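You operate a simulated robot arm through the tools that you are given. There is no shell and no other tool. Be economical: measure what you need, move in short steps, check, and stop when the job is done.

You are at the controls of a simulated robot arm. One attempt, no reset.

Task
Feed out 100 mm of blue tape, then part it from its roll.
Fine: brake to the colour of the tape for feeding, then off; lifting the roll parts the strip; lay the roll in the black tray.

The check looks at the end state, three seconds after you hand in, the way a careful person would. Anything else that was tipped, shoved, dropped, spilled or broken makes it a failure.

Robot
A 7-joint arm with a two-finger parallel gripper, fixed in place. Base frame: the origin is at the foot of the arm, x ahead of it, y to its left, z up; the work surface is at about z = 0. Readings come in mm, degrees, newtons and seconds.
With the tool pointing down near the work surface it reaches from about 220 to 580 mm from the base axis. Its first joint turns from -66.0 to 66.0 degrees. Payload 2.5 kg.
The TCP is the grasp point between the finger pads, 23 mm short of the fingertips. In the tool frame z runs along the fingers and y along their closing line. Largest opening 94 mm; finger width 38, thickness 10; the body of the gripper, 54 by 96 mm, starts 39 mm behind the TCP.
Orientation is that of the tool frame in the base frame, as a unit quaternion [x, y, z, w]. With the fingers straight down and closing along the base's y, the tool's x points along the base's -x, its y along +y and its z along -z.

Tools
- The arm moves only by the tool step_arm. Its argument "moves" is a list of rows, each a list of 3 entries, a list of its own where there are three numbers: the opening in per cent of the stroke, from 0 (shut) to 100 (fully open), then the shift along the base's x, y, z in units of 20 mm (1.0 is 20 mm), then the turn, a rotation vector about the base's x, y, z in units of 5 degrees (1.0 is 5 degrees). In form: [[claw, [tx, ty, tz], [rx, ry, rz]], ...]. A call has 1 to 10 rows; each row shifts and turns the commanded pose from where the row before left it. A call with a number of a shift or a turn outside -1 to 1 is refused whole. A row lasts 0.2 s, in which the tool goes at most 50 mm and 8.6 degrees; a call with a longer step from one row to the next is refused whole, and so is a gripper value outside its range. Where a pose cannot be reached the arm comes as near as it can. A force on the tool above 40 N (or 10 N above the force at the start of the call, whichever is more), or a blocked arm, ends the call early, and 0.2 s more pass. The fingers move at their own pace (about 108 mm/s each) and stop on an object; they squeeze with about 44 N. The grip force told is the motor's: it shows also when the fingers shut on nothing. Time passes only in rows, and 0.2 s behind the last, so rows that do not move let the fingers close. The reply holds the time, the measured pose of the TCP, the force on the tool along the base axes, the opening and the grip force, in the units named above and with some noise, with the torque about the TCP (base axes, N m) and any sound that the robot's microphone picked up.
- Cameras (640 x 400 px; columns grow to the right, rows downward): "scene" is fixed at [116, -399.4, 548.2]; the picture's right is [0.91, -0.41, 0.00], its down [-0.24, -0.53, -0.81] and it looks along [0.33, 0.74, -0.58] (base axes); focal length 328 px, centre (320, 200). "wrist" rides on the gripper at [86, 16, -75] in the tool frame; the picture's right is [-0.18, 0.98, 0.00], its down [-0.58, -0.11, -0.81] and it looks along [-0.79, -0.15, 0.59] (tool axes); focal length 243 px, centre (320, 200). There is no depth. A picture from a camera that has moved, and an enlarged one, comes with that camera's place and axes in the base frame and with its lens. The place of the scene camera against the robot may be out by one fixed shift of up to 18 mm in any direction.
- camera(camera): a new picture of that camera. The clock stands still meanwhile.
- close_up(camera, box): a new picture of the part [left, top, right, bottom] of that camera's present view, enlarged. The clock stands still meanwhile.
- job_done(): hands the job in; it is judged then, once.

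Work in short steps. Places have to be worked out from the pictures, the camera data and where the tool is seen: move nearer, look again, correct. Check each grasp and each placing, and mend what went wrong. You have 120 turns and 76 pictures in all, those below and enlarged ones among them. Open the gripper and draw the arm clear of the work before you hand the job in, unless the task says otherwise; then end with one line.

The tools are called after "Request:" by a JSON object that holds its "op" and its "data". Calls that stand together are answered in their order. step_arm: Moves the arm, as the interface text tells. Its arguments: {"type":"object","properties":{"moves":{"type":"array","items":{"type":"array"}}},"required":["moves"]} The other tools are called the same way: camera (camera) takes a picture; close_up (camera, box) takes an enlarged picture of a part of a camera's view; job_done () hands the job in.

At the start:

```text
clock: 0.0
tool_pos: [307.3, 198.9, 304.3]
tool_rot: [0.0, 1.0, 0.0, -0.001]
contact_force: [-0.4, 0.4, -0.2]
ft_torque: [0.06, -0.04, -0.01]
finger_gap: 94.1
gripper_force: 0.1
```

scene: 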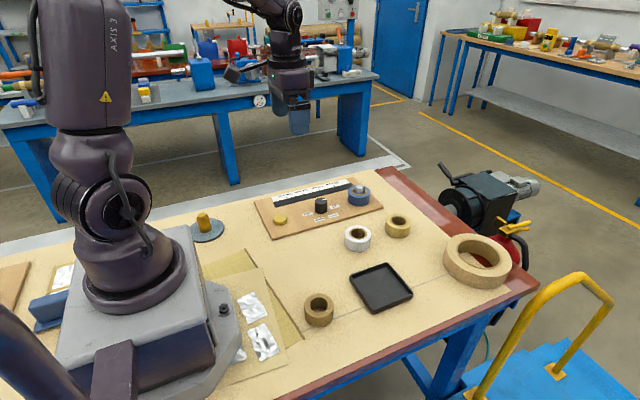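
wrist: 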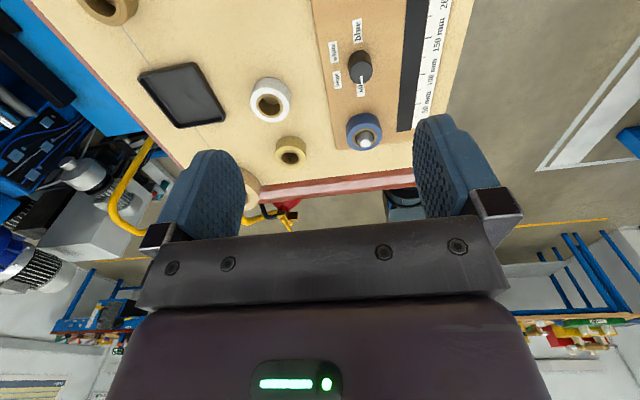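

I begin with enlarged views of the fixture to read its labels and layout.

Request:
{"op": "close_up", "data": {"camera": "scene", "box": [240, 160, 430, 280]}}

Request:
{"op": "close_up", "data": {"camera": "wrist", "box": [240, 0, 480, 150]}}

```text
3.33 times, centred on (335, 220) of scene
camera zoom: at [116.0, -399.4, 548.2], right [0.91, -0.41, 0.0], down [-0.24, -0.53, -0.81], along [0.33, 0.74, -0.58], focal length 1093 px, centre (270, 133)
```

zoom: 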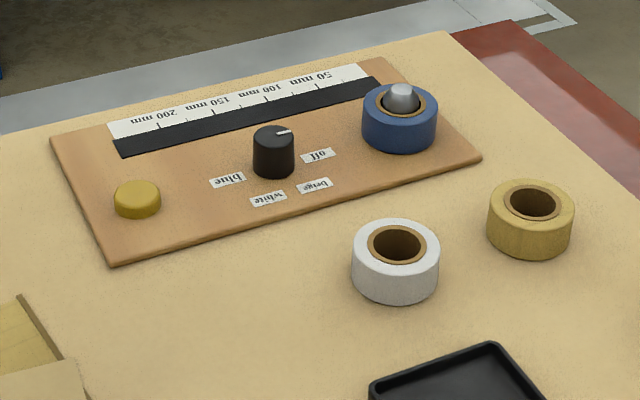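

```text
2.67 times, centred on (360, 75) of wrist
camera zoom: at [219.5, 215.6, 378.9], right [0.18, 0.98, 0.0], down [0.58, -0.11, 0.81], along [0.79, -0.15, -0.59], focal length 647 px, centre (213, 533)
```

zoom: 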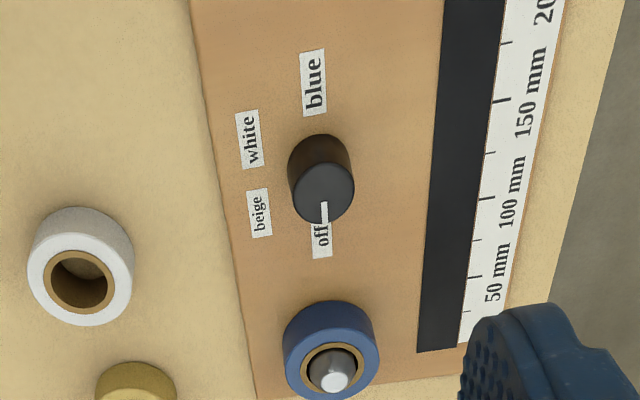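

The board runs along x: button near (286,231), brake knob near (401,234), blue roll near (520,240). I back up for a better view of it all.

Request:
{"op": "step_arm", "data": {"moves": [[100, [-1, 0.5, 1], [0, 0, 0]], [100, [-1, 0.5, 1], [0, 0, 0]], [100, [-1, 0.5, 0], [0, 0, 0]]]}}

Request:
{"op": "camera", "data": {"camera": "wrist"}}

```text
clock: 0.8
tool_pos: [248.1, 227.0, 344.8]
tool_rot: [-0.001, 1.0, 0.0, 0.0]
contact_force: [0.1, -0.3, 0.1]
ft_torque: [0.0, 0.02, 0.01]
finger_gap: 93.9
gripper_force: 0.0
```

```text
71 pictures are left
camera wrist: at [160.3, 244.0, 418.6], right [0.18, 0.98, 0.0], down [0.58, -0.11, 0.81], along [0.79, -0.15, -0.59], focal length 243 px, centre (320, 200)
```

wrist: 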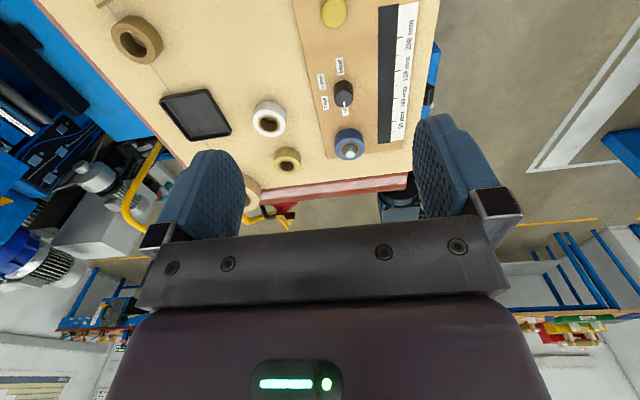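

Request:
{"op": "close_up", "data": {"camera": "wrist", "box": [290, 0, 450, 100]}}

Request:
{"op": "close_up", "data": {"camera": "wrist", "box": [300, 70, 460, 170]}}

Request:
{"op": "close_up", "data": {"camera": "scene", "box": [340, 175, 400, 215]}}

```text
4.00 times, centred on (370, 50) of wrist
camera zoom: at [160.3, 244.0, 418.6], right [0.18, 0.98, 0.0], down [0.58, -0.11, 0.81], along [0.79, -0.15, -0.59], focal length 970 px, centre (120, 800)
```

zoom: 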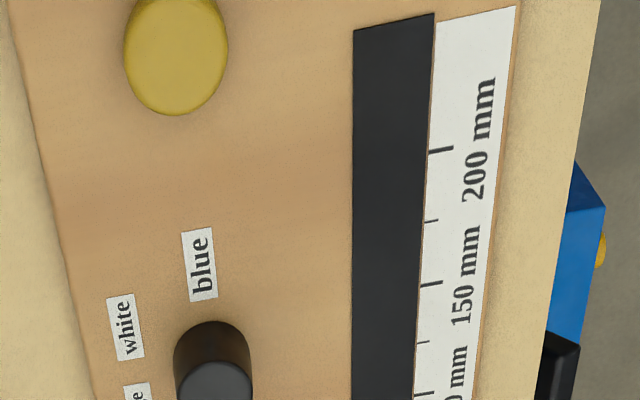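

```text
4.00 times, centred on (380, 120) of wrist
camera zoom: at [160.3, 244.0, 418.6], right [0.18, 0.98, 0.0], down [0.58, -0.11, 0.81], along [0.79, -0.15, -0.59], focal length 970 px, centre (80, 520)
```

zoom: 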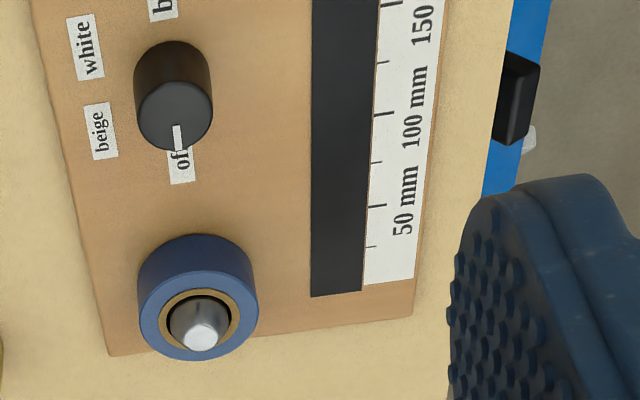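

```text
10.00 times, centred on (370, 195) of scene
camera zoom: at [116.0, -399.4, 548.2], right [0.91, -0.41, 0.0], down [-0.24, -0.53, -0.81], along [0.33, 0.74, -0.58], focal length 3279 px, centre (-180, 250)
```

zoom: 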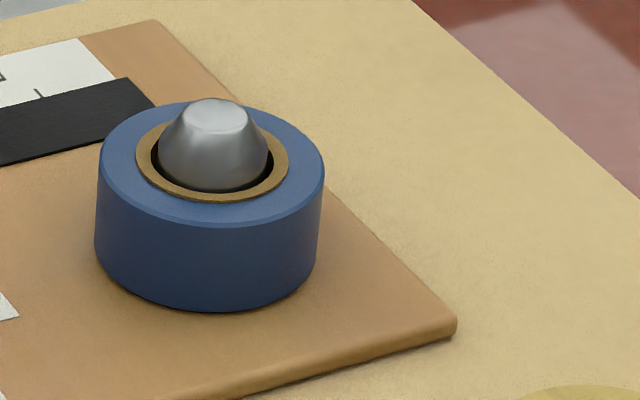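

Labels sit 60° apart: off at +x, beige, white, then blue at −x, around a knob centred near (390,240) with its top at z≈44. So off→blue is −180° about z. I pre-turn the gripper +90° while travelling above the knob.

Request:
{"op": "step_arm", "data": {"moves": [[100, [0.4, 0.04, -0.5], [0, 0, 1]], [100, [0.4, 0.04, -0.5], [0, 0, 1]], [100, [0.4, 0.04, -0.5], [0, 0, 1]], [100, [0.4, 0.04, -0.5], [0, 0, 1]], [100, [0.4, 0.04, -0.5], [0, 0, 1]], [100, [0.4, 0.04, -0.5], [0, 0, 1]], [100, [0.4, 0.04, -0.5], [0, 0, 1]], [100, [0.4, 0.04, -0.5], [0, 0, 1]], [100, [0.4, 0.04, -0.5], [0, 0, 1]]]}}

Request:
{"op": "step_arm", "data": {"moves": [[100, [0.4, 0.04, -0.5], [0, 0, 1]], [100, [0.4, 0.04, -0.5], [0, 0, 1]], [100, [0.4, 0.04, -0.5], [0, 0, 1]], [100, [0.4, 0.04, -0.5], [0, 0, 1]], [100, [0.4, 0.04, -0.5], [0, 0, 1]], [100, [0.4, 0.04, -0.5], [0, 0, 1]], [100, [0.4, 0.04, -0.5], [0, 0, 1]], [100, [0.4, 0.04, -0.5], [0, 0, 1]], [100, [0.4, 0.04, -0.5], [0, 0, 1]]]}}

Request:
{"op": "camera", "data": {"camera": "wrist"}}

Request:
{"op": "camera", "data": {"camera": "scene"}}

```text
clock: 2.8
tool_pos: [318.8, 237.3, 254.9]
tool_rot: [-0.382, 0.924, 0.001, 0.0]
contact_force: [0.4, -0.6, -1.1]
ft_torque: [-0.02, 0.02, 0.02]
finger_gap: 94.0
gripper_force: 0.1
```

```text
clock: 4.8
tool_pos: [390.1, 243.5, 165.0]
tool_rot: [0.707, -0.707, 0.0, 0.0]
contact_force: [-0.2, 0.4, -0.4]
ft_torque: [0.06, 0.02, 0.01]
finger_gap: 93.7
gripper_force: 0.1
```

```text
67 pictures are left
camera wrist: at [373.3, 158.1, 238.7], right [-0.98, 0.18, 0.0], down [0.11, 0.58, 0.81], along [0.15, 0.79, -0.59], focal length 243 px, centre (320, 200)
```

wrist: 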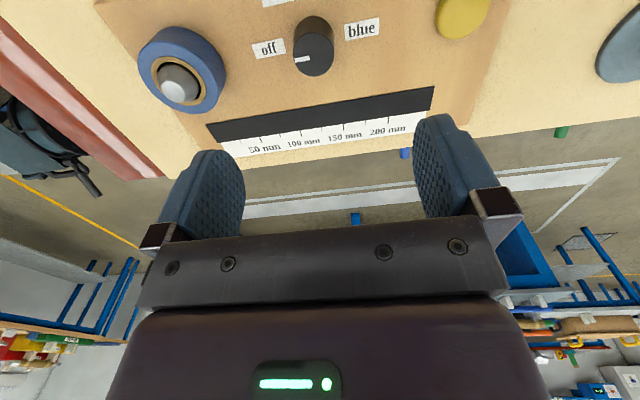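

```text
66 pictures are left
```

scene: 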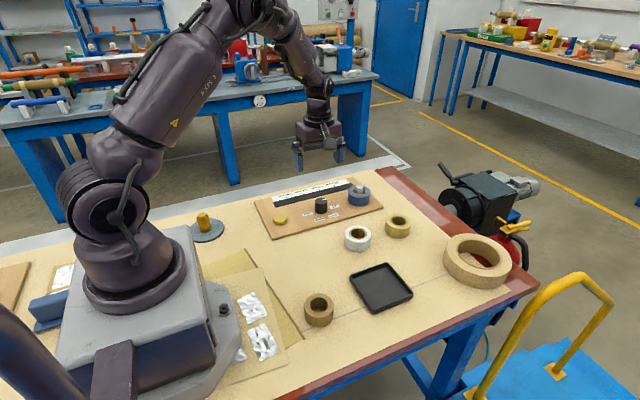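

The knob top projects to about (390,242). The fingers straddle it cleanly, so I go down to TCP z≈42 and close.

Request:
{"op": "step_arm", "data": {"moves": [[100, [0, -0.07, -0.9], [0, 0, 0]], [100, [0, 0, -0.9], [0, 0, 0]], [100, [0, 0, -0.9], [0, 0, 0]], [100, [0, 0, -0.9], [0, 0, 0]], [100, [0, 0, -0.9], [0, 0, 0]], [100, [0, 0, -0.8], [0, 0, 0]], [100, [0, 0, -0.8], [0, 0, 0]]]}}

Request:
{"op": "camera", "data": {"camera": "wrist"}}

Request:
{"op": "close_up", "data": {"camera": "scene", "box": [240, 140, 400, 240]}}

```text
clock: 6.4
tool_pos: [389.0, 241.6, 43.7]
tool_rot: [0.708, -0.707, 0.0, 0.0]
contact_force: [0.0, -0.3, -0.1]
ft_torque: [-0.01, 0.03, 0.02]
finger_gap: 94.0
gripper_force: 0.1
```

```text
65 pictures are left
camera wrist: at [373.0, 156.1, 116.9], right [-0.98, 0.18, 0.0], down [0.11, 0.58, 0.81], along [0.15, 0.79, -0.59], focal length 243 px, centre (320, 200)
```

wrist: 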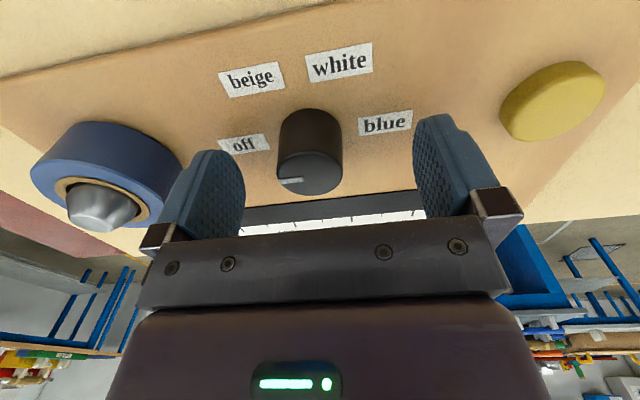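

```text
4.00 times, centred on (320, 190) of scene
camera zoom: at [116.0, -399.4, 548.2], right [0.91, -0.41, 0.0], down [-0.24, -0.53, -0.81], along [0.33, 0.74, -0.58], focal length 1312 px, centre (320, 240)
```

zoom: 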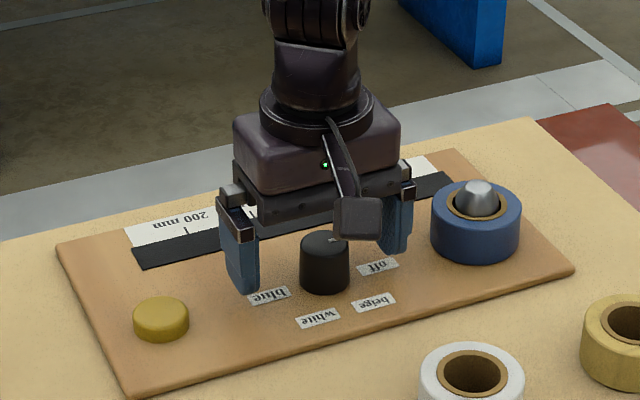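

Good position. Closing on the knob.

Request:
{"op": "step_arm", "data": {"moves": [[25, [0.1, -0.1, 0], [0, 0, 0]], [0, [0, 0, 0], [0, 0, 0]], [0, [0, 0, 0], [0, 0, 0]], [0, [0, 0, 0], [0, 0, 0]]]}}

```text
clock: 7.4
tool_pos: [393.5, 239.5, 43.3]
tool_rot: [-0.707, 0.708, -0.002, 0.004]
contact_force: [25.8, 5.3, -13.5]
ft_torque: [-0.11, -0.47, 0.01]
finger_gap: 32.7
gripper_force: 45.2
```

Gripped (32.7 mm), but the knob pulls the tool toward +x; I shift a little to relieve the side load.

Request:
{"op": "step_arm", "data": {"moves": [[0, [0.12, 0, 0], [0, 0, 0]]]}}

```text
clock: 7.8
tool_pos: [395.6, 238.4, 44.9]
tool_rot: [0.707, -0.707, -0.001, 0.0]
contact_force: [7.6, -7.2, 11.8]
ft_torque: [0.75, -0.41, -0.01]
finger_gap: 32.9
gripper_force: 45.0
```

Now I turn by −45° first and check the knob follows.

Request:
{"op": "step_arm", "data": {"moves": [[0, [0.03, 0, 0], [0, 0, -1]], [0, [0, 0, 0], [0, 0, -1]], [0, [0, 0, 0], [0, 0, -1]], [0, [0, 0, 0], [0, 0, -1]], [0, [0, 0, 0], [0, 0, -1]], [0, [0, 0, 0], [0, 0, -1]], [0, [0, 0, 0], [0, 0, -1]], [0, [0, 0, 0], [0, 0, -1]], [0, [0, 0, 0], [0, 0, -1]]]}}

Request:
{"op": "close_up", "data": {"camera": "wrist", "box": [160, 40, 480, 240]}}

```text
clock: 9.8
tool_pos: [395.3, 241.0, 42.7]
tool_rot: [-0.384, 0.923, 0.0, -0.001]
contact_force: [-10.9, 7.2, 5.2]
ft_torque: [-0.51, 0.96, 0.02]
finger_gap: 32.7
gripper_force: 45.3
```

```text
2.00 times, centred on (320, 140) of wrist
camera zoom: at [321.5, 191.4, 116.1], right [-0.56, 0.83, 0.0], down [0.49, 0.33, 0.81], along [0.66, 0.46, -0.59], focal length 485 px, centre (320, 320)
```

zoom: 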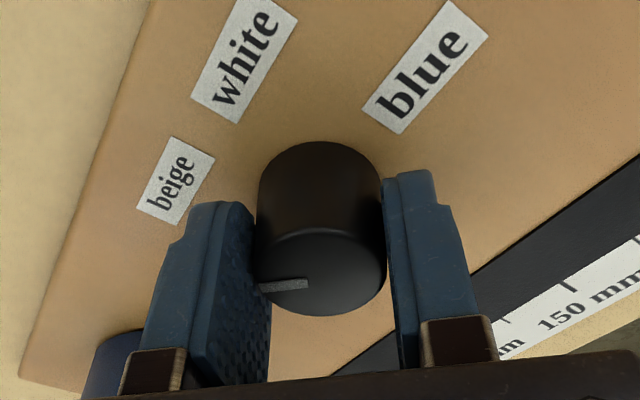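

The pointer turned with the gripper. Continuing 135° more.

Request:
{"op": "step_arm", "data": {"moves": [[0, [0, 0, 0], [0, 0, -1]], [0, [0, 0, 0], [0, 0, -1]], [0, [0, 0, 0], [0, 0, -1]], [0, [0, 0, 0], [0, 0, -1]], [0, [0, 0, 0], [0, 0, -1]], [0, [0, 0, 0], [0, 0, -1]], [0, [0, 0, 0], [0, 0, -1]], [0, [0, 0, 0], [0, 0, -1]], [0, [0, 0, 0], [0, 0, -1]]]}}

Request:
{"op": "step_arm", "data": {"moves": [[0, [0, 0, 0], [0, 0, -1]], [0, [0, 0, 0], [0, 0, -1]], [0, [0, 0, 0], [0, 0, -1]], [0, [0, 0, 0], [0, 0, -1]], [0, [0, 0, 0], [0, 0, -1]], [0, [0, 0, 0], [0, 0, -1]], [0, [0, 0, 0], [0, 0, -1]], [0, [0, 0, 0], [0, 0, -1]], [0, [0, 0, 0], [0, 0, -1]]]}}

Request:
{"op": "step_arm", "data": {"moves": [[0, [0, 0, 0], [0, 0, -1]], [0, [0, 0, 0], [0, 0, -1]], [0, [0, 0, 0], [0, 0, -1]], [0, [0, 0, 0], [0, 0, -1]], [0, [0, 0, 0], [0, 0, -1]], [0, [0, 0, 0], [0, 0, -1]], [0, [0, 0, 0], [0, 0, -1]], [0, [0, 0, 0], [0, 0, -1]], [0, [0, 0, 0], [0, 0, -1]]]}}

Request:
{"op": "camera", "data": {"camera": "wrist"}}

Request:
{"op": "close_up", "data": {"camera": "scene", "box": [240, 140, 400, 240]}}

```text
clock: 11.8
tool_pos: [395.3, 240.2, 41.2]
tool_rot: [0.001, 1.0, 0.0, -0.001]
contact_force: [-6.2, 11.3, -27.6]
ft_torque: [0.19, 0.63, 0.0]
finger_gap: 33.0
gripper_force: 45.2
```

```text
clock: 13.8
tool_pos: [395.1, 240.6, 43.1]
tool_rot: [0.383, 0.924, 0.0, -0.002]
contact_force: [-14.3, 5.8, -5.5]
ft_torque: [0.22, 0.34, 0.0]
finger_gap: 33.0
gripper_force: 44.9
```

```text
clock: 15.8
tool_pos: [394.8, 239.4, 43.3]
tool_rot: [0.707, 0.708, -0.001, 0.0]
contact_force: [-15.9, 3.8, 4.7]
ft_torque: [0.68, 0.35, 0.3]
finger_gap: 33.0
gripper_force: 44.9
```

```text
62 pictures are left
camera wrist: at [410.2, 327.3, 116.7], right [0.98, -0.18, 0.0], down [-0.11, -0.58, 0.81], along [-0.15, -0.79, -0.59], focal length 243 px, centre (320, 200)
```

wrist: 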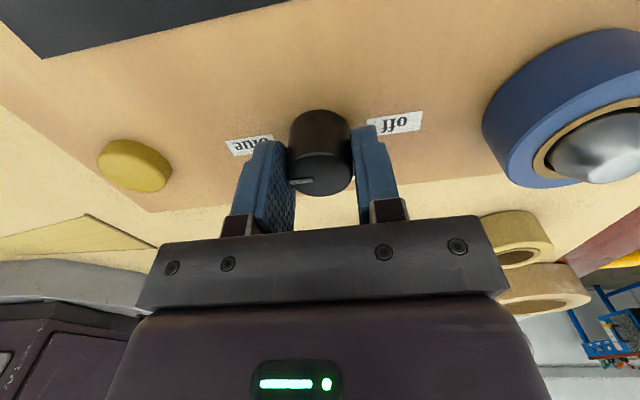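

```text
4.00 times, centred on (320, 190) of scene
camera zoom: at [116.0, -399.4, 548.2], right [0.91, -0.41, 0.0], down [-0.24, -0.53, -0.81], along [0.33, 0.74, -0.58], focal length 1312 px, centre (320, 240)
```

zoom: 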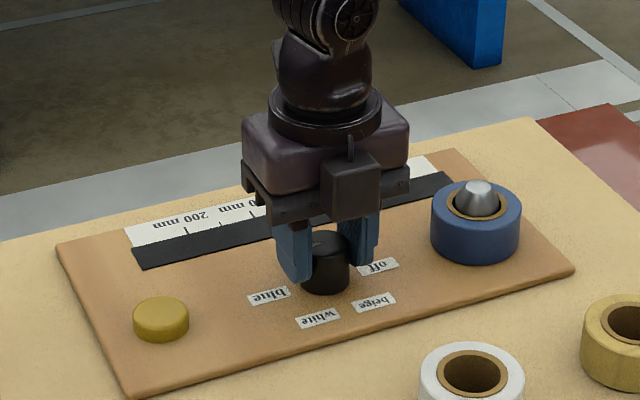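

The pointer now faces blue with a little torque (end stop). I release and rise to check.

Request:
{"op": "step_arm", "data": {"moves": [[60, [0, 0, 0], [0, 0, 0]], [60, [0, 0, 0], [0, 0, 0]], [60, [0, 0, 1], [0, 0, 0]], [60, [0, 0, 1], [0, 0, 0]], [60, [0, 0, 1], [0, 0, 0]], [60, [-0.7, 0, 1], [0, 0, 0]], [60, [-0.7, 0, 0], [0, 0, 0]]]}}

Request:
{"op": "camera", "data": {"camera": "wrist"}}

Request:
{"op": "close_up", "data": {"camera": "scene", "box": [240, 160, 400, 260]}}

```text
clock: 17.4
tool_pos: [366.1, 239.0, 122.7]
tool_rot: [0.707, 0.707, 0.001, 0.0]
contact_force: [-0.4, 0.3, -0.1]
ft_torque: [0.02, 0.01, 0.02]
finger_gap: 56.5
gripper_force: 0.1
```

```text
60 pictures are left
camera wrist: at [382.1, 326.7, 195.9], right [0.98, -0.18, 0.0], down [-0.11, -0.58, 0.81], along [-0.15, -0.79, -0.59], focal length 243 px, centre (320, 200)
```

wrist: 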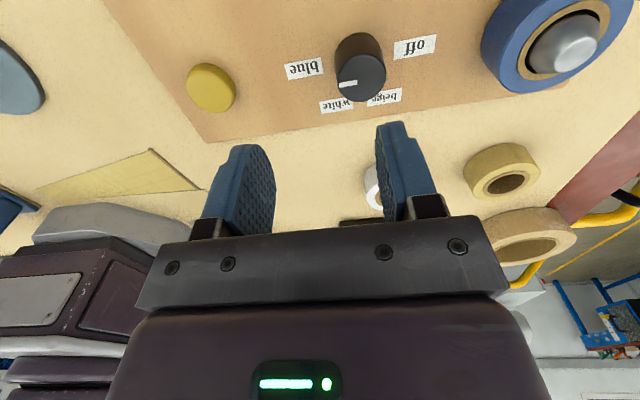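

```text
4.00 times, centred on (320, 210) of scene
camera zoom: at [116.0, -399.4, 548.2], right [0.91, -0.41, 0.0], down [-0.24, -0.53, -0.81], along [0.33, 0.74, -0.58], focal length 1312 px, centre (320, 160)
```

zoom: 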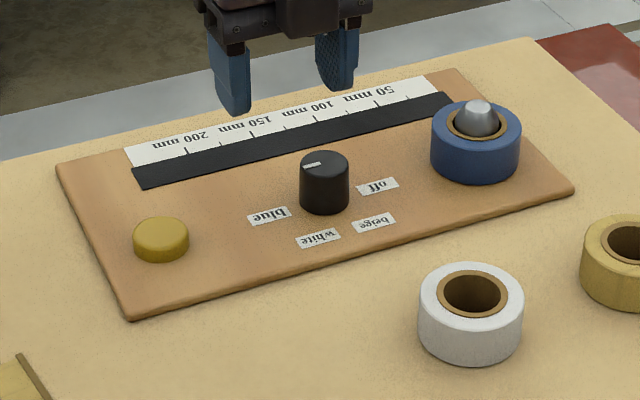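

The pointer sits on blue. The button is around (286,239); I go above it with the fingers shut.

Request:
{"op": "step_arm", "data": {"moves": [[0, [-1, 0, 0], [0, 0, 0]], [0, [-1, 0, 0], [0, 0, 0]], [0, [-1, 0, -0.5], [0, 0, 0]], [0, [-1, 0, -1], [0, 0, 0]], [0, [0, 0, -0.9], [0, 0, 0]]]}}

Request:
{"op": "camera", "data": {"camera": "wrist"}}

Request:
{"op": "close_up", "data": {"camera": "scene", "box": [220, 160, 380, 260]}}

```text
clock: 18.6
tool_pos: [287.2, 238.8, 73.8]
tool_rot: [0.707, 0.707, 0.0, 0.0]
contact_force: [-0.9, 0.0, 0.2]
ft_torque: [0.04, 0.0, 0.01]
finger_gap: 0.2
gripper_force: 42.3
```

```text
58 pictures are left
camera wrist: at [303.2, 325.7, 148.2], right [0.98, -0.18, 0.0], down [-0.11, -0.58, 0.81], along [-0.15, -0.79, -0.59], focal length 243 px, centre (320, 200)
```

wrist: 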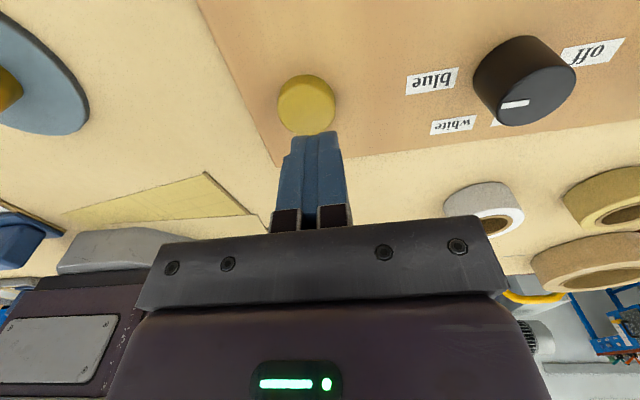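

```text
4.00 times, centred on (300, 210) of scene
camera zoom: at [116.0, -399.4, 548.2], right [0.91, -0.41, 0.0], down [-0.24, -0.53, -0.81], along [0.33, 0.74, -0.58], focal length 1312 px, centre (400, 160)
```

zoom: 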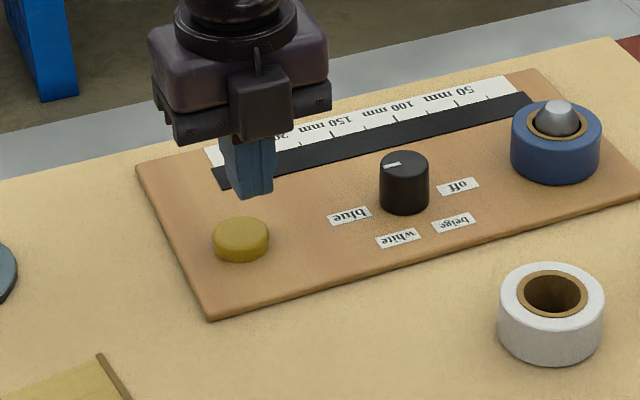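

The tip is over the button area; combining views puts it near (284,240). I descend in small steps until contact.

Request:
{"op": "step_arm", "data": {"moves": [[0, [-0.15, 0.05, -0.3], [0, 0, 0]], [0, [0, 0, -0.3], [0, 0, 0]], [0, [0, 0, -0.3], [0, 0, 0]]]}}

Request:
{"op": "close_up", "data": {"camera": "wrist", "box": [220, 50, 420, 175]}}

Request:
{"op": "close_up", "data": {"camera": "scene", "box": [240, 180, 320, 230]}}

```text
clock: 19.4
tool_pos: [283.8, 238.2, 55.1]
tool_rot: [0.707, 0.707, -0.001, 0.0]
contact_force: [0.4, -0.4, 0.3]
ft_torque: [0.01, 0.0, 0.01]
finger_gap: 0.0
gripper_force: 42.5
```

```text
3.20 times, centred on (320, 112) of wrist
camera zoom: at [300.2, 326.6, 130.1], right [0.98, -0.18, 0.0], down [-0.11, -0.58, 0.81], along [-0.15, -0.79, -0.59], focal length 776 px, centre (320, 480)
```

zoom: 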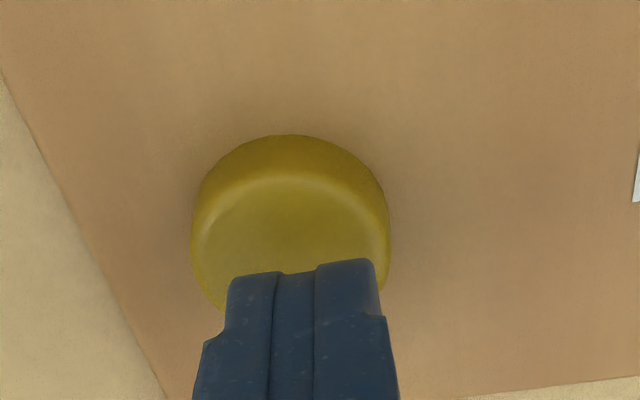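

```text
8.00 times, centred on (280, 205) of scene
camera zoom: at [116.0, -399.4, 548.2], right [0.91, -0.41, 0.0], down [-0.24, -0.53, -0.81], along [0.33, 0.74, -0.58], focal length 2623 px, centre (640, 160)
```

zoom: 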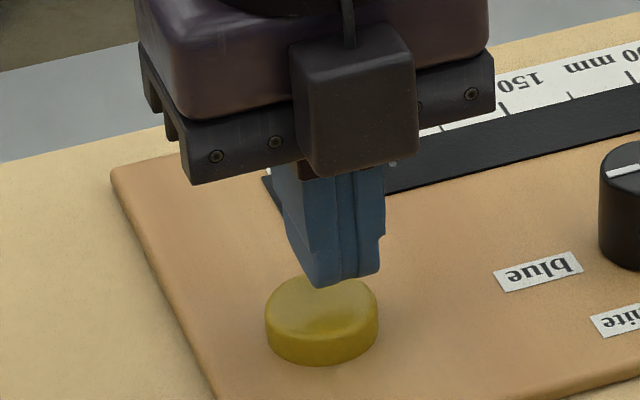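

Well aligned; the tip (z≈32) is just above the button. Stepping down finely.

Request:
{"op": "step_arm", "data": {"moves": [[0, [0, 0, -0.15], [0, 0, 0]], [0, [0, 0, -0.1], [0, 0, 0]]]}}

Request:
{"op": "close_up", "data": {"camera": "scene", "box": [240, 160, 400, 260]}}

```text
clock: 20.0
tool_pos: [285.2, 239.9, 51.3]
tool_rot: [0.707, 0.708, 0.0, 0.0]
contact_force: [0.3, -0.8, -0.3]
ft_torque: [0.02, 0.0, -0.01]
finger_gap: 0.1
gripper_force: 42.4
```

```text
4.00 times, centred on (320, 210) of scene
camera zoom: at [116.0, -399.4, 548.2], right [0.91, -0.41, 0.0], down [-0.24, -0.53, -0.81], along [0.33, 0.74, -0.58], focal length 1312 px, centre (320, 160)
```

zoom: 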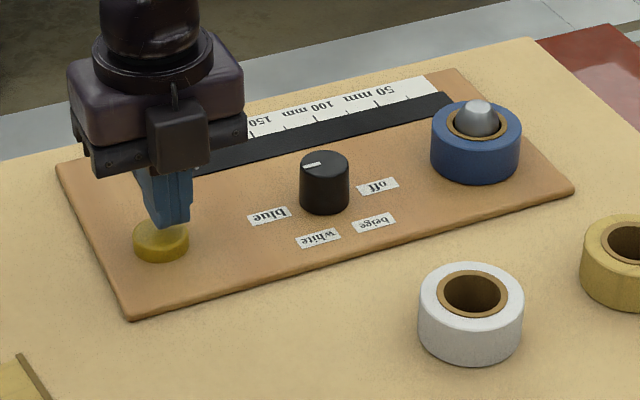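

No contact yet at z≈50; continuing down in 1.5 mm steps.

Request:
{"op": "step_arm", "data": {"moves": [[0, [0, 0, -0.08], [0, 0, 0]], [0, [0, 0, -0.08], [0, 0, 0]]]}}

```text
clock: 20.6
tool_pos: [286.1, 240.2, 47.3]
tool_rot: [0.706, 0.708, 0.0, -0.001]
contact_force: [1.2, 0.4, 0.1]
ft_torque: [0.02, -0.04, 0.03]
finger_gap: 0.0
gripper_force: 42.4
```

Request:
{"op": "step_arm", "data": {"moves": [[0, [0, 0, -0.08], [0, 0, 0]], [0, [0, 0, -0.08], [0, 0, 0]]]}}

```text
clock: 21.2
tool_pos: [283.3, 241.0, 46.1]
tool_rot: [0.707, 0.707, 0.0, 0.0]
contact_force: [0.7, 0.2, -0.2]
ft_torque: [-0.02, 0.01, 0.02]
finger_gap: 0.0
gripper_force: 42.5
```

Still free; further down.

Request:
{"op": "step_arm", "data": {"moves": [[0, [0, 0, -0.08], [0, 0, 0]], [0, [0, 0, -0.08], [0, 0, 0]]]}}

Request:
{"op": "close_up", "data": {"camera": "scene", "box": [240, 160, 400, 260]}}

```text
clock: 21.8
tool_pos: [283.8, 240.9, 43.1]
tool_rot: [0.707, 0.707, 0.0, 0.0]
contact_force: [0.3, 0.4, -0.2]
ft_torque: [0.03, 0.0, 0.0]
finger_gap: 0.0
gripper_force: 42.7
```

```text
4.00 times, centred on (320, 210) of scene
camera zoom: at [116.0, -399.4, 548.2], right [0.91, -0.41, 0.0], down [-0.24, -0.53, -0.81], along [0.33, 0.74, -0.58], focal length 1312 px, centre (320, 160)
```

zoom: 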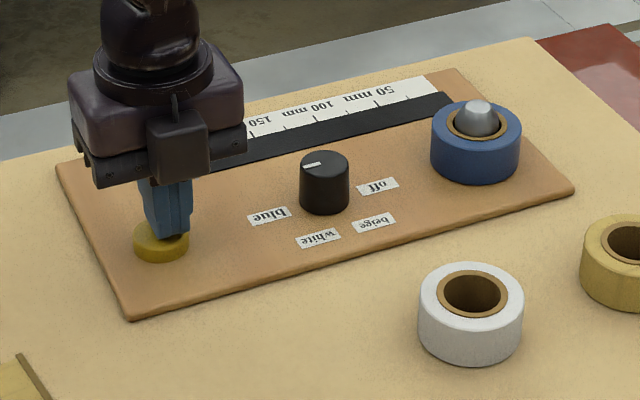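

The tip is nearly on the button, slightly to its +x side. Shift −3 mm in x and keep going.

Request:
{"op": "step_arm", "data": {"moves": [[0, [-0.15, 0, 0], [0, 0, 0]], [0, [0, 0, -0.08], [0, 0, 0]]]}}

Request:
{"op": "step_arm", "data": {"moves": [[0, [0, 0, -0.08], [0, 0, 0]]]}}

```text
clock: 22.4
tool_pos: [281.5, 241.1, 40.4]
tool_rot: [0.706, 0.708, 0.0, 0.0]
contact_force: [0.9, -0.3, 2.8]
ft_torque: [-0.01, -0.03, 0.01]
finger_gap: 0.0
gripper_force: 42.3
heard: click
```

```text
clock: 22.8
tool_pos: [280.5, 240.6, 37.5]
tool_rot: [0.707, 0.707, 0.0, 0.0]
contact_force: [-1.3, -2.2, 5.7]
ft_torque: [-0.05, 0.01, 0.02]
finger_gap: 0.0
gripper_force: 42.5
```

A click: the button is down. I look at what the tape did.

Request:
{"op": "close_up", "data": {"camera": "scene", "box": [240, 160, 400, 260]}}

```text
4.00 times, centred on (320, 210) of scene
camera zoom: at [116.0, -399.4, 548.2], right [0.91, -0.41, 0.0], down [-0.24, -0.53, -0.81], along [0.33, 0.74, -0.58], focal length 1312 px, centre (320, 160)
```

zoom: 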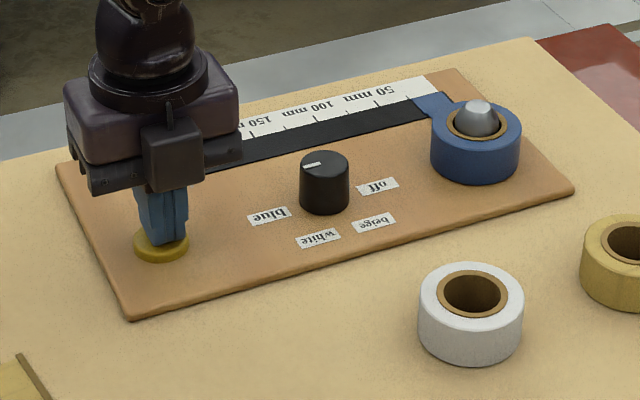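

Tape emerges, reaching roughly 25 mm. I hold one short moment to see whether it runs while held.

Request:
{"op": "step_arm", "data": {"moves": [[0, [0, 0, 0], [0, 0, 0]]]}}

Request:
{"op": "close_up", "data": {"camera": "scene", "box": [320, 170, 384, 210]}}

```text
clock: 23.2
tool_pos: [281.5, 241.4, 39.3]
tool_rot: [0.707, 0.707, 0.0, 0.0]
contact_force: [-0.6, -3.2, 5.7]
ft_torque: [-0.06, 0.01, 0.0]
finger_gap: 0.1
gripper_force: 42.5
```

```text
10.00 times, centred on (352, 190) of scene
camera zoom: at [116.0, -399.4, 548.2], right [0.91, -0.41, 0.0], down [-0.24, -0.53, -0.81], along [0.33, 0.74, -0.58], focal length 3279 px, centre (0, 300)
```

zoom: 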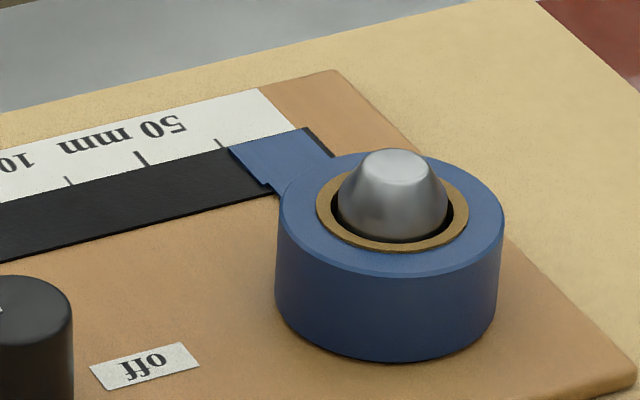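

It stopped near the 25 mm tick — one stroke per press. I release and press again.

Request:
{"op": "step_arm", "data": {"moves": [[0, [0, 0, 0.2], [0, 0, 0]], [0, [0, 0, 0.2], [0, 0, 0]], [0, [0, 0, 0], [0, 0, 0]]]}}

Request:
{"op": "close_up", "data": {"camera": "scene", "box": [320, 170, 384, 210]}}

Request:
{"op": "step_arm", "data": {"moves": [[0, [0, 0, -0.2], [0, 0, 0]], [0, [0, 0, -0.2], [0, 0, 0]], [0, [0, 0, 0], [0, 0, 0]]]}}

Request:
{"op": "close_up", "data": {"camera": "scene", "box": [320, 170, 384, 210]}}

```text
clock: 24.0
tool_pos: [281.3, 240.9, 47.7]
tool_rot: [0.708, 0.707, -0.001, 0.0]
contact_force: [0.1, 0.0, -1.0]
ft_torque: [0.0, 0.01, -0.02]
finger_gap: 0.3
gripper_force: 42.7
```

```text
10.00 times, centred on (352, 190) of scene
camera zoom: at [116.0, -399.4, 548.2], right [0.91, -0.41, 0.0], down [-0.24, -0.53, -0.81], along [0.33, 0.74, -0.58], focal length 3279 px, centre (0, 300)
```

zoom: 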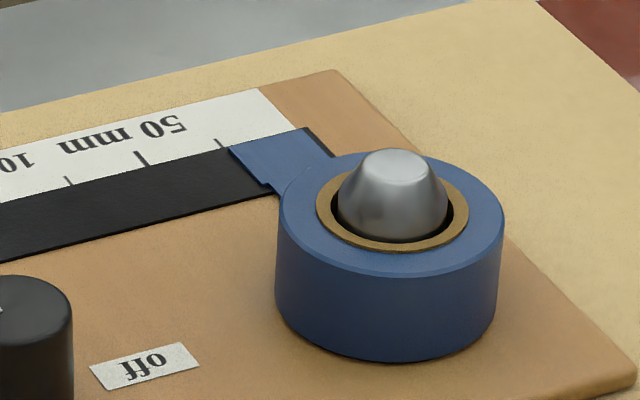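

```text
clock: 24.8
tool_pos: [281.5, 240.8, 40.0]
tool_rot: [0.707, 0.707, 0.0, -0.001]
contact_force: [-1.5, -1.0, 3.5]
ft_torque: [0.01, 0.01, 0.01]
finger_gap: 0.0
gripper_force: 41.8
heard: click
```

```text
10.00 times, centred on (352, 190) of scene
camera zoom: at [116.0, -399.4, 548.2], right [0.91, -0.41, 0.0], down [-0.24, -0.53, -0.81], along [0.33, 0.74, -0.58], focal length 3279 px, centre (0, 300)
```

zoom: 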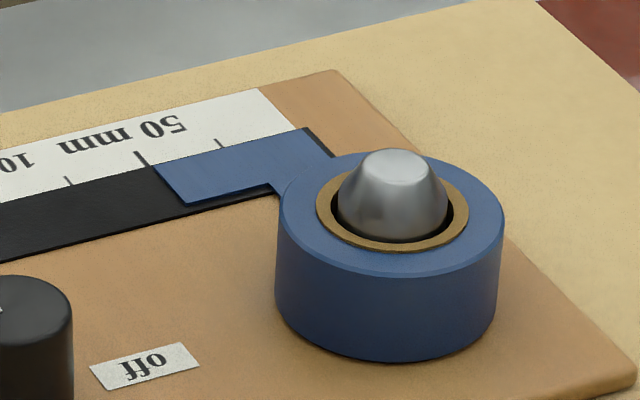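

The end is on the 50 mm tick: 25 mm per press. Two more presses, checking after each.

Request:
{"op": "step_arm", "data": {"moves": [[0, [0, 0, 0.2], [0, 0, 0]], [0, [0, 0, 0.2], [0, 0, 0]], [0, [0, 0, 0], [0, 0, 0]], [0, [0, 0, -0.2], [0, 0, 0]], [0, [0, 0, -0.2], [0, 0, 0]], [0, [0, 0, 0], [0, 0, 0]], [0, [0, 0, 0], [0, 0, 0]]]}}

Request:
{"op": "close_up", "data": {"camera": "scene", "box": [304, 170, 384, 220]}}

```text
clock: 26.4
tool_pos: [281.6, 240.6, 40.2]
tool_rot: [0.707, 0.707, 0.0, 0.001]
contact_force: [0.1, -1.5, 3.2]
ft_torque: [-0.06, -0.03, -0.03]
finger_gap: 0.1
gripper_force: 42.6
heard: click
```

```text
8.00 times, centred on (344, 195) of scene
camera zoom: at [116.0, -399.4, 548.2], right [0.91, -0.41, 0.0], down [-0.24, -0.53, -0.81], along [0.33, 0.74, -0.58], focal length 2623 px, centre (128, 240)
```

zoom: 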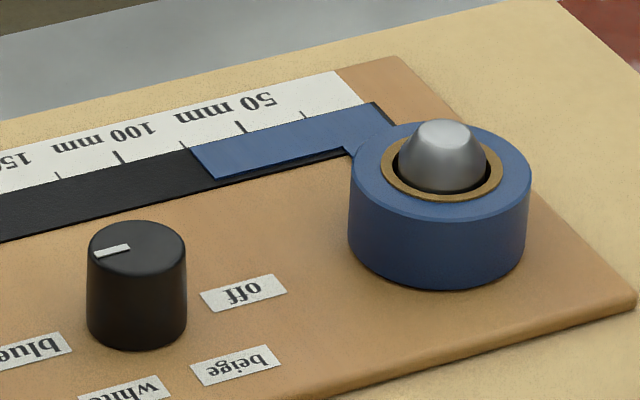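

75 mm now. One last press.

Request:
{"op": "step_arm", "data": {"moves": [[0, [0, 0, 0.2], [0, 0, 0]], [0, [0, 0, 0.2], [0, 0, 0]], [0, [0, 0, 0], [0, 0, 0]], [0, [0, 0, -0.2], [0, 0, 0]], [0, [0, 0, -0.2], [0, 0, 0]], [0, [0, 0, 0], [0, 0, 0]], [0, [0, 0, 0], [0, 0, 0]]]}}

Request:
{"op": "close_up", "data": {"camera": "scene", "box": [304, 170, 384, 220]}}

```text
clock: 28.0
tool_pos: [282.4, 240.0, 39.6]
tool_rot: [0.706, 0.708, 0.0, 0.0]
contact_force: [0.7, 2.5, 4.2]
ft_torque: [0.07, 0.0, 0.03]
finger_gap: 0.0
gripper_force: 42.5
heard: click
```

```text
8.00 times, centred on (344, 195) of scene
camera zoom: at [116.0, -399.4, 548.2], right [0.91, -0.41, 0.0], down [-0.24, -0.53, -0.81], along [0.33, 0.74, -0.58], focal length 2623 px, centre (128, 240)
```

zoom: 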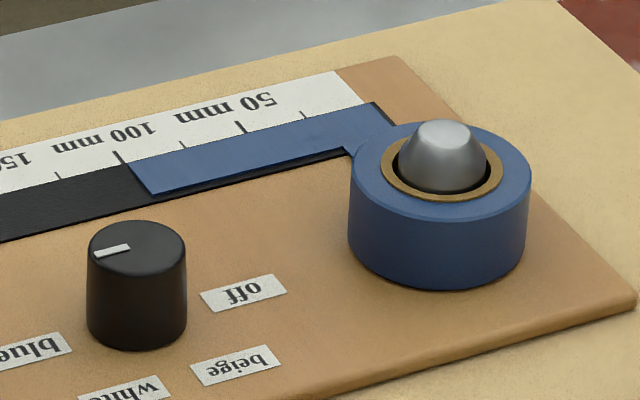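

100 mm exactly. Now straight up, over to the knob, opening above it.

Request:
{"op": "step_arm", "data": {"moves": [[0, [0, 0, 0.5], [0, 0, 0]], [0, [0, 0, 1], [0, 0, 0]], [0, [0, 0, 1], [0, 0, 0]], [60, [1, 0, 1], [0, 0, 0]], [60, [1, 0, 0.5], [0, 0, 0]], [60, [1, 0, 0], [0, 0, 0]], [60, [1, 0, 0], [0, 0, 0]], [60, [0.85, 0, 0], [0, 0, 0]], [60, [0.8, 0, 0], [0, 0, 0]], [60, [0, 0, 0], [0, 0, 0]]]}}

Request:
{"op": "step_arm", "data": {"moves": [[60, [0, 0, -1], [0, 0, 0]], [60, [0, 0, -1], [0, 0, 0]], [60, [0, 0, -1], [0, 0, 0]], [60, [0, 0, -0.6], [0, 0, 0]]]}}

Request:
{"op": "camera", "data": {"camera": "wrist"}}

```text
clock: 30.2
tool_pos: [394.9, 240.8, 119.5]
tool_rot: [0.707, 0.707, 0.0, 0.0]
contact_force: [0.0, 0.5, -0.9]
ft_torque: [0.01, -0.02, -0.01]
finger_gap: 56.3
gripper_force: 0.0
```

```text
clock: 31.2
tool_pos: [396.2, 242.7, 46.5]
tool_rot: [0.707, 0.707, 0.0, 0.0]
contact_force: [-0.3, 0.6, -0.8]
ft_torque: [0.0, 0.0, 0.01]
finger_gap: 56.4
gripper_force: 0.0
```

```text
46 pictures are left
camera wrist: at [410.3, 328.9, 121.0], right [0.98, -0.18, 0.0], down [-0.11, -0.58, 0.81], along [-0.15, -0.79, -0.59], focal length 243 px, centre (320, 200)
```

wrist: 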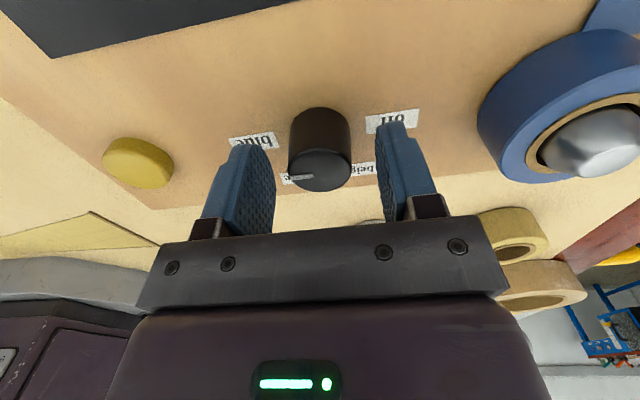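

Knob is centred between the fingers; close gently and check the side load.

Request:
{"op": "step_arm", "data": {"moves": [[60, [0, -0.05, -0.1], [0, 0, 0]], [0, [0, 0, 0], [0, 0, 0]], [0, [0, 0, 0], [0, 0, 0]], [0, [0, 0, 0], [0, 0, 0]]]}}

```text
clock: 32.2
tool_pos: [395.1, 239.3, 44.4]
tool_rot: [0.707, 0.707, 0.001, 0.0]
contact_force: [4.7, 0.7, -4.6]
ft_torque: [0.19, -0.09, 0.02]
finger_gap: 32.6
gripper_force: 45.4
```

Light load. Turning +180° back to off.

Request:
{"op": "step_arm", "data": {"moves": [[0, [0, 0, 0], [0, 0, 1]], [0, [0, 0, 0], [0, 0, 1]], [0, [0, 0, 0], [0, 0, 1]], [0, [0, 0, 0], [0, 0, 1]], [0, [0, 0, 0], [0, 0, 1]], [0, [0, 0, 0], [0, 0, 1]], [0, [0, 0, 0], [0, 0, 1]], [0, [0, 0, 0], [0, 0, 1]], [0, [0, 0, 0], [0, 0, 1]]]}}

Request:
{"op": "step_arm", "data": {"moves": [[0, [0, 0, 0], [0, 0, 1]], [0, [0, 0, 0], [0, 0, 1]], [0, [0, 0, 0], [0, 0, 1]], [0, [0, 0, 0], [0, 0, 1]], [0, [0, 0, 0], [0, 0, 1]], [0, [0, 0, 0], [0, 0, 1]], [0, [0, 0, 0], [0, 0, 1]], [0, [0, 0, 0], [0, 0, 1]], [0, [0, 0, 0], [0, 0, 1]]]}}

Request:
{"op": "step_arm", "data": {"moves": [[0, [0, 0, 0], [0, 0, 1]], [0, [0, 0, 0], [0, 0, 1]], [0, [0, 0, 0], [0, 0, 1]], [0, [0, 0, 0], [0, 0, 1]], [0, [0, 0, 0], [0, 0, 1]], [0, [0, 0, 0], [0, 0, 1]], [0, [0, 0, 0], [0, 0, 1]], [0, [0, 0, 0], [0, 0, 1]], [0, [0, 0, 0], [0, 0, 1]]]}}

Request:
{"op": "step_arm", "data": {"moves": [[0, [0, 0, 0], [0, 0, 1]], [0, [0, 0, 0], [0, 0, 1]], [0, [0, 0, 0], [0, 0, 1]], [0, [0, 0, 0], [0, 0, 1]], [0, [0, 0, 0], [0, 0, 1]], [0, [0, 0, 0], [0, 0, 1]], [0, [0, 0, 0], [0, 0, 1]], [0, [0, 0, 0], [0, 0, 1]], [0, [0, 0, 0], [0, 0, 1]]]}}

Request:
{"op": "camera", "data": {"camera": "wrist"}}

```text
clock: 34.2
tool_pos: [395.6, 239.8, 45.3]
tool_rot: [0.382, 0.924, 0.001, 0.001]
contact_force: [12.9, 2.4, -17.6]
ft_torque: [-0.56, -0.95, 0.0]
finger_gap: 32.7
gripper_force: 45.0
```

```text
clock: 36.2
tool_pos: [395.4, 240.6, 45.8]
tool_rot: [-0.001, 1.0, 0.002, 0.001]
contact_force: [8.6, 4.2, 16.7]
ft_torque: [0.04, 0.89, -0.03]
finger_gap: 32.6
gripper_force: 44.6
```

```text
clock: 38.2
tool_pos: [396.5, 239.9, 45.0]
tool_rot: [-0.385, 0.923, 0.0, 0.001]
contact_force: [-2.8, 11.7, 20.2]
ft_torque: [0.6, -0.34, 0.0]
finger_gap: 32.7
gripper_force: 45.5
```

```text
clock: 40.2
tool_pos: [395.2, 241.4, 46.1]
tool_rot: [0.708, -0.706, -0.002, -0.002]
contact_force: [2.4, 23.4, 10.7]
ft_torque: [-0.03, -0.17, -0.18]
finger_gap: 32.5
gripper_force: 45.4
```

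```text
45 pictures are left
camera wrist: at [378.0, 154.8, 118.9], right [-0.98, 0.18, 0.0], down [0.11, 0.58, 0.81], along [0.15, 0.8, -0.59], focal length 243 px, centre (320, 200)
```

wrist: 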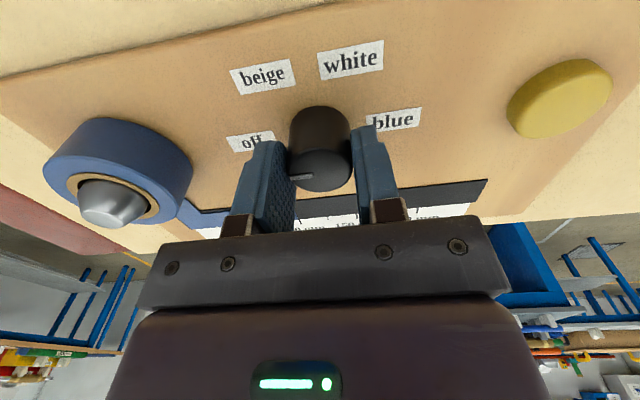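

The pointer is back on off. Release, rise, and move toward the roll to look at it.

Request:
{"op": "step_arm", "data": {"moves": [[60, [0, 0, 0], [0, 0, 0]], [60, [0, 0, 0], [0, 0, 0]], [60, [0, 0, 1], [0, 0, 0]], [60, [0, 0, 1], [0, 0, 0]], [60, [0, 0, 1], [0, 0, 0]], [100, [0, 0, 1], [0, 0, 0]], [100, [0.8, 0, 0.5], [0, 0, 0]], [100, [0.8, -0.5, 0], [0, 0, 0]], [100, [0.8, -0.5, 0], [0, 0, 0]], [100, [0.8, -0.5, 0], [0, 0, 0]]]}}

Request:
{"op": "camera", "data": {"camera": "wrist"}}

Request:
{"op": "close_up", "data": {"camera": "scene", "box": [260, 170, 420, 270]}}

```text
clock: 42.4
tool_pos: [460.2, 211.3, 135.4]
tool_rot: [0.707, -0.707, 0.0, -0.001]
contact_force: [0.2, 0.5, 0.1]
ft_torque: [-0.02, 0.0, -0.04]
finger_gap: 93.9
gripper_force: 0.0
```

```text
44 pictures are left
camera wrist: at [443.9, 125.4, 209.8], right [-0.98, 0.18, 0.0], down [0.11, 0.58, 0.81], along [0.15, 0.79, -0.59], focal length 243 px, centre (320, 200)
```

wrist: 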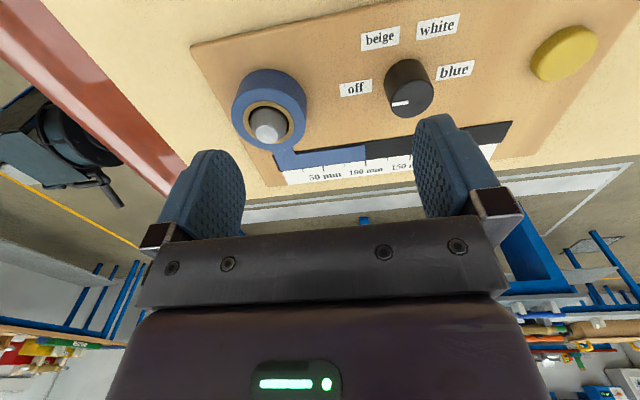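

```text
4.00 times, centred on (340, 220) of scene
camera zoom: at [116.0, -399.4, 548.2], right [0.91, -0.41, 0.0], down [-0.24, -0.53, -0.81], along [0.33, 0.74, -0.58], focal length 1312 px, centre (240, 120)
```

zoom: 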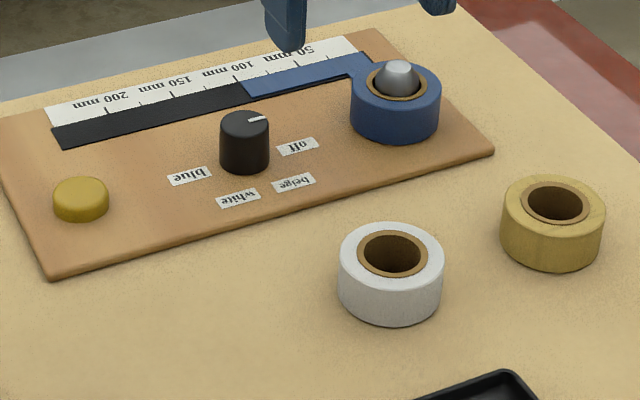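

Pointer at off; tape leaves the roll on its +y side, so gripping along x clears it. Roll centre ≈(503,240), Ø≈56. I move above it at this yaw and partly descend.

Request:
{"op": "step_arm", "data": {"moves": [[100, [0.8, 0.5, 0], [0, 0, 0]], [100, [0.7, 0.5, 0], [0, 0, 0]], [100, [0.65, 0.45, 0], [0, 0, 0]], [100, [0, 0, -1], [0, 0, 0]], [100, [0, 0, -0.8], [0, 0, 0]]]}}

Request:
{"op": "camera", "data": {"camera": "wrist"}}

Request:
{"op": "close_up", "data": {"camera": "scene", "box": [290, 140, 418, 220]}}

```text
clock: 43.6
tool_pos: [501.4, 240.8, 100.4]
tool_rot: [0.708, -0.706, 0.0, 0.0]
contact_force: [-0.3, 0.1, -0.2]
ft_torque: [0.01, -0.03, -0.02]
finger_gap: 94.2
gripper_force: 0.1
```

```text
42 pictures are left
camera wrist: at [484.5, 153.8, 174.2], right [-0.98, 0.18, 0.0], down [0.11, 0.58, 0.81], along [0.15, 0.79, -0.59], focal length 243 px, centre (320, 200)
```

wrist: 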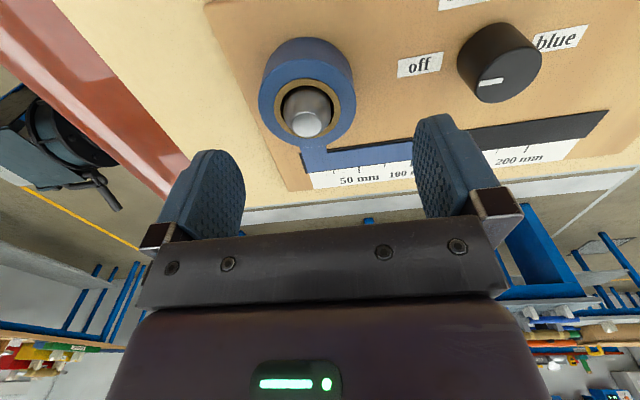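

```text
5.00 times, centred on (354, 180) of scene
camera zoom: at [116.0, -399.4, 548.2], right [0.91, -0.41, 0.0], down [-0.24, -0.53, -0.81], along [0.33, 0.74, -0.58], focal length 1640 px, centre (150, 300)
```

zoom: 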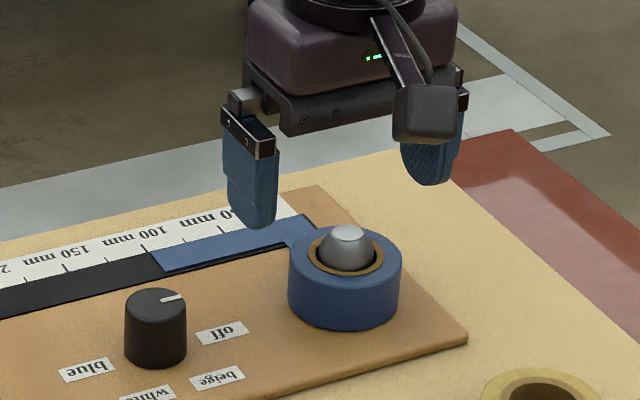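

The roll centre reads about (505,241). I shift +4 mm in x and descend to z≈58, fingertips astride the roll.

Request:
{"op": "step_arm", "data": {"moves": [[100, [0.18, 0.02, -0.7], [0, 0, 0]], [100, [0, 0, -0.7], [0, 0, 0]], [100, [0, 0, -0.7], [0, 0, 0]]]}}

Request:
{"op": "camera", "data": {"camera": "wrist"}}

Request:
{"op": "close_up", "data": {"camera": "scene", "box": [290, 140, 418, 220]}}

```text
clock: 44.4
tool_pos: [507.5, 240.6, 56.2]
tool_rot: [0.708, -0.706, -0.001, 0.0]
contact_force: [0.8, 0.2, 0.1]
ft_torque: [0.02, 0.05, 0.02]
finger_gap: 94.1
gripper_force: 0.0
```

```text
40 pictures are left
camera wrist: at [488.7, 154.6, 130.3], right [-0.98, 0.18, 0.0], down [0.11, 0.58, 0.81], along [0.15, 0.79, -0.59], focal length 243 px, centre (320, 200)
```

wrist: 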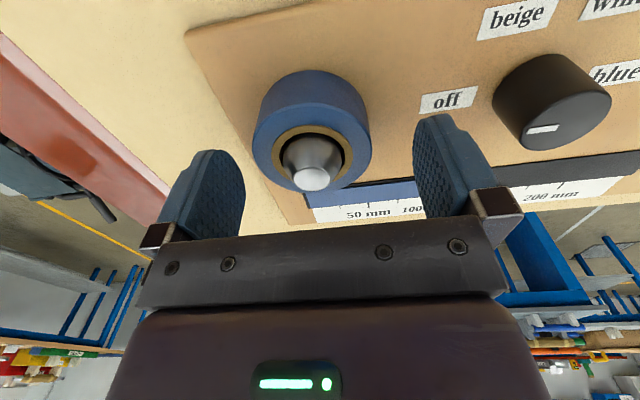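

```text
5.00 times, centred on (354, 180) of scene
camera zoom: at [116.0, -399.4, 548.2], right [0.91, -0.41, 0.0], down [-0.24, -0.53, -0.81], along [0.33, 0.74, -0.58], focal length 1640 px, centre (150, 300)
```

zoom: 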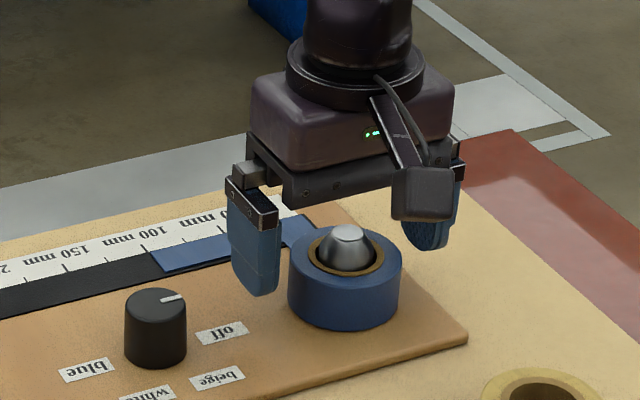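

The roll is ~3 mm further +x. Correct and descend to z≈40.

Request:
{"op": "step_arm", "data": {"moves": [[100, [0.12, 0, -0.4], [0, 0, 0]], [100, [0, 0, -0.4], [0, 0, 0]]]}}

Request:
{"op": "close_up", "data": {"camera": "scene", "box": [290, 140, 418, 220]}}

```text
clock: 45.0
tool_pos: [507.6, 239.2, 39.7]
tool_rot: [0.707, -0.707, 0.0, 0.0]
contact_force: [0.0, 0.2, 0.6]
ft_torque: [0.03, 0.02, -0.04]
finger_gap: 94.1
gripper_force: 0.0
```

```text
5.00 times, centred on (354, 180) of scene
camera zoom: at [116.0, -399.4, 548.2], right [0.91, -0.41, 0.0], down [-0.24, -0.53, -0.81], along [0.33, 0.74, -0.58], focal length 1640 px, centre (150, 300)
```

zoom: 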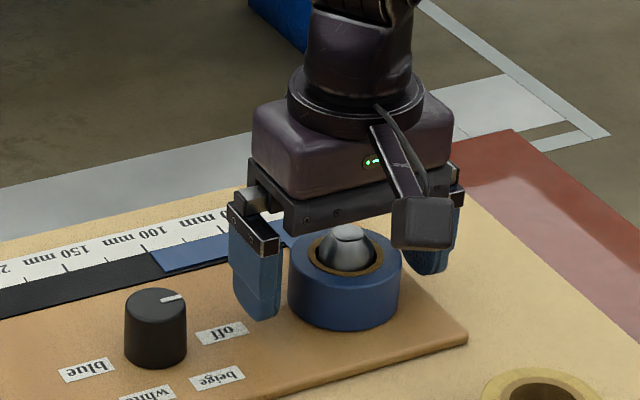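

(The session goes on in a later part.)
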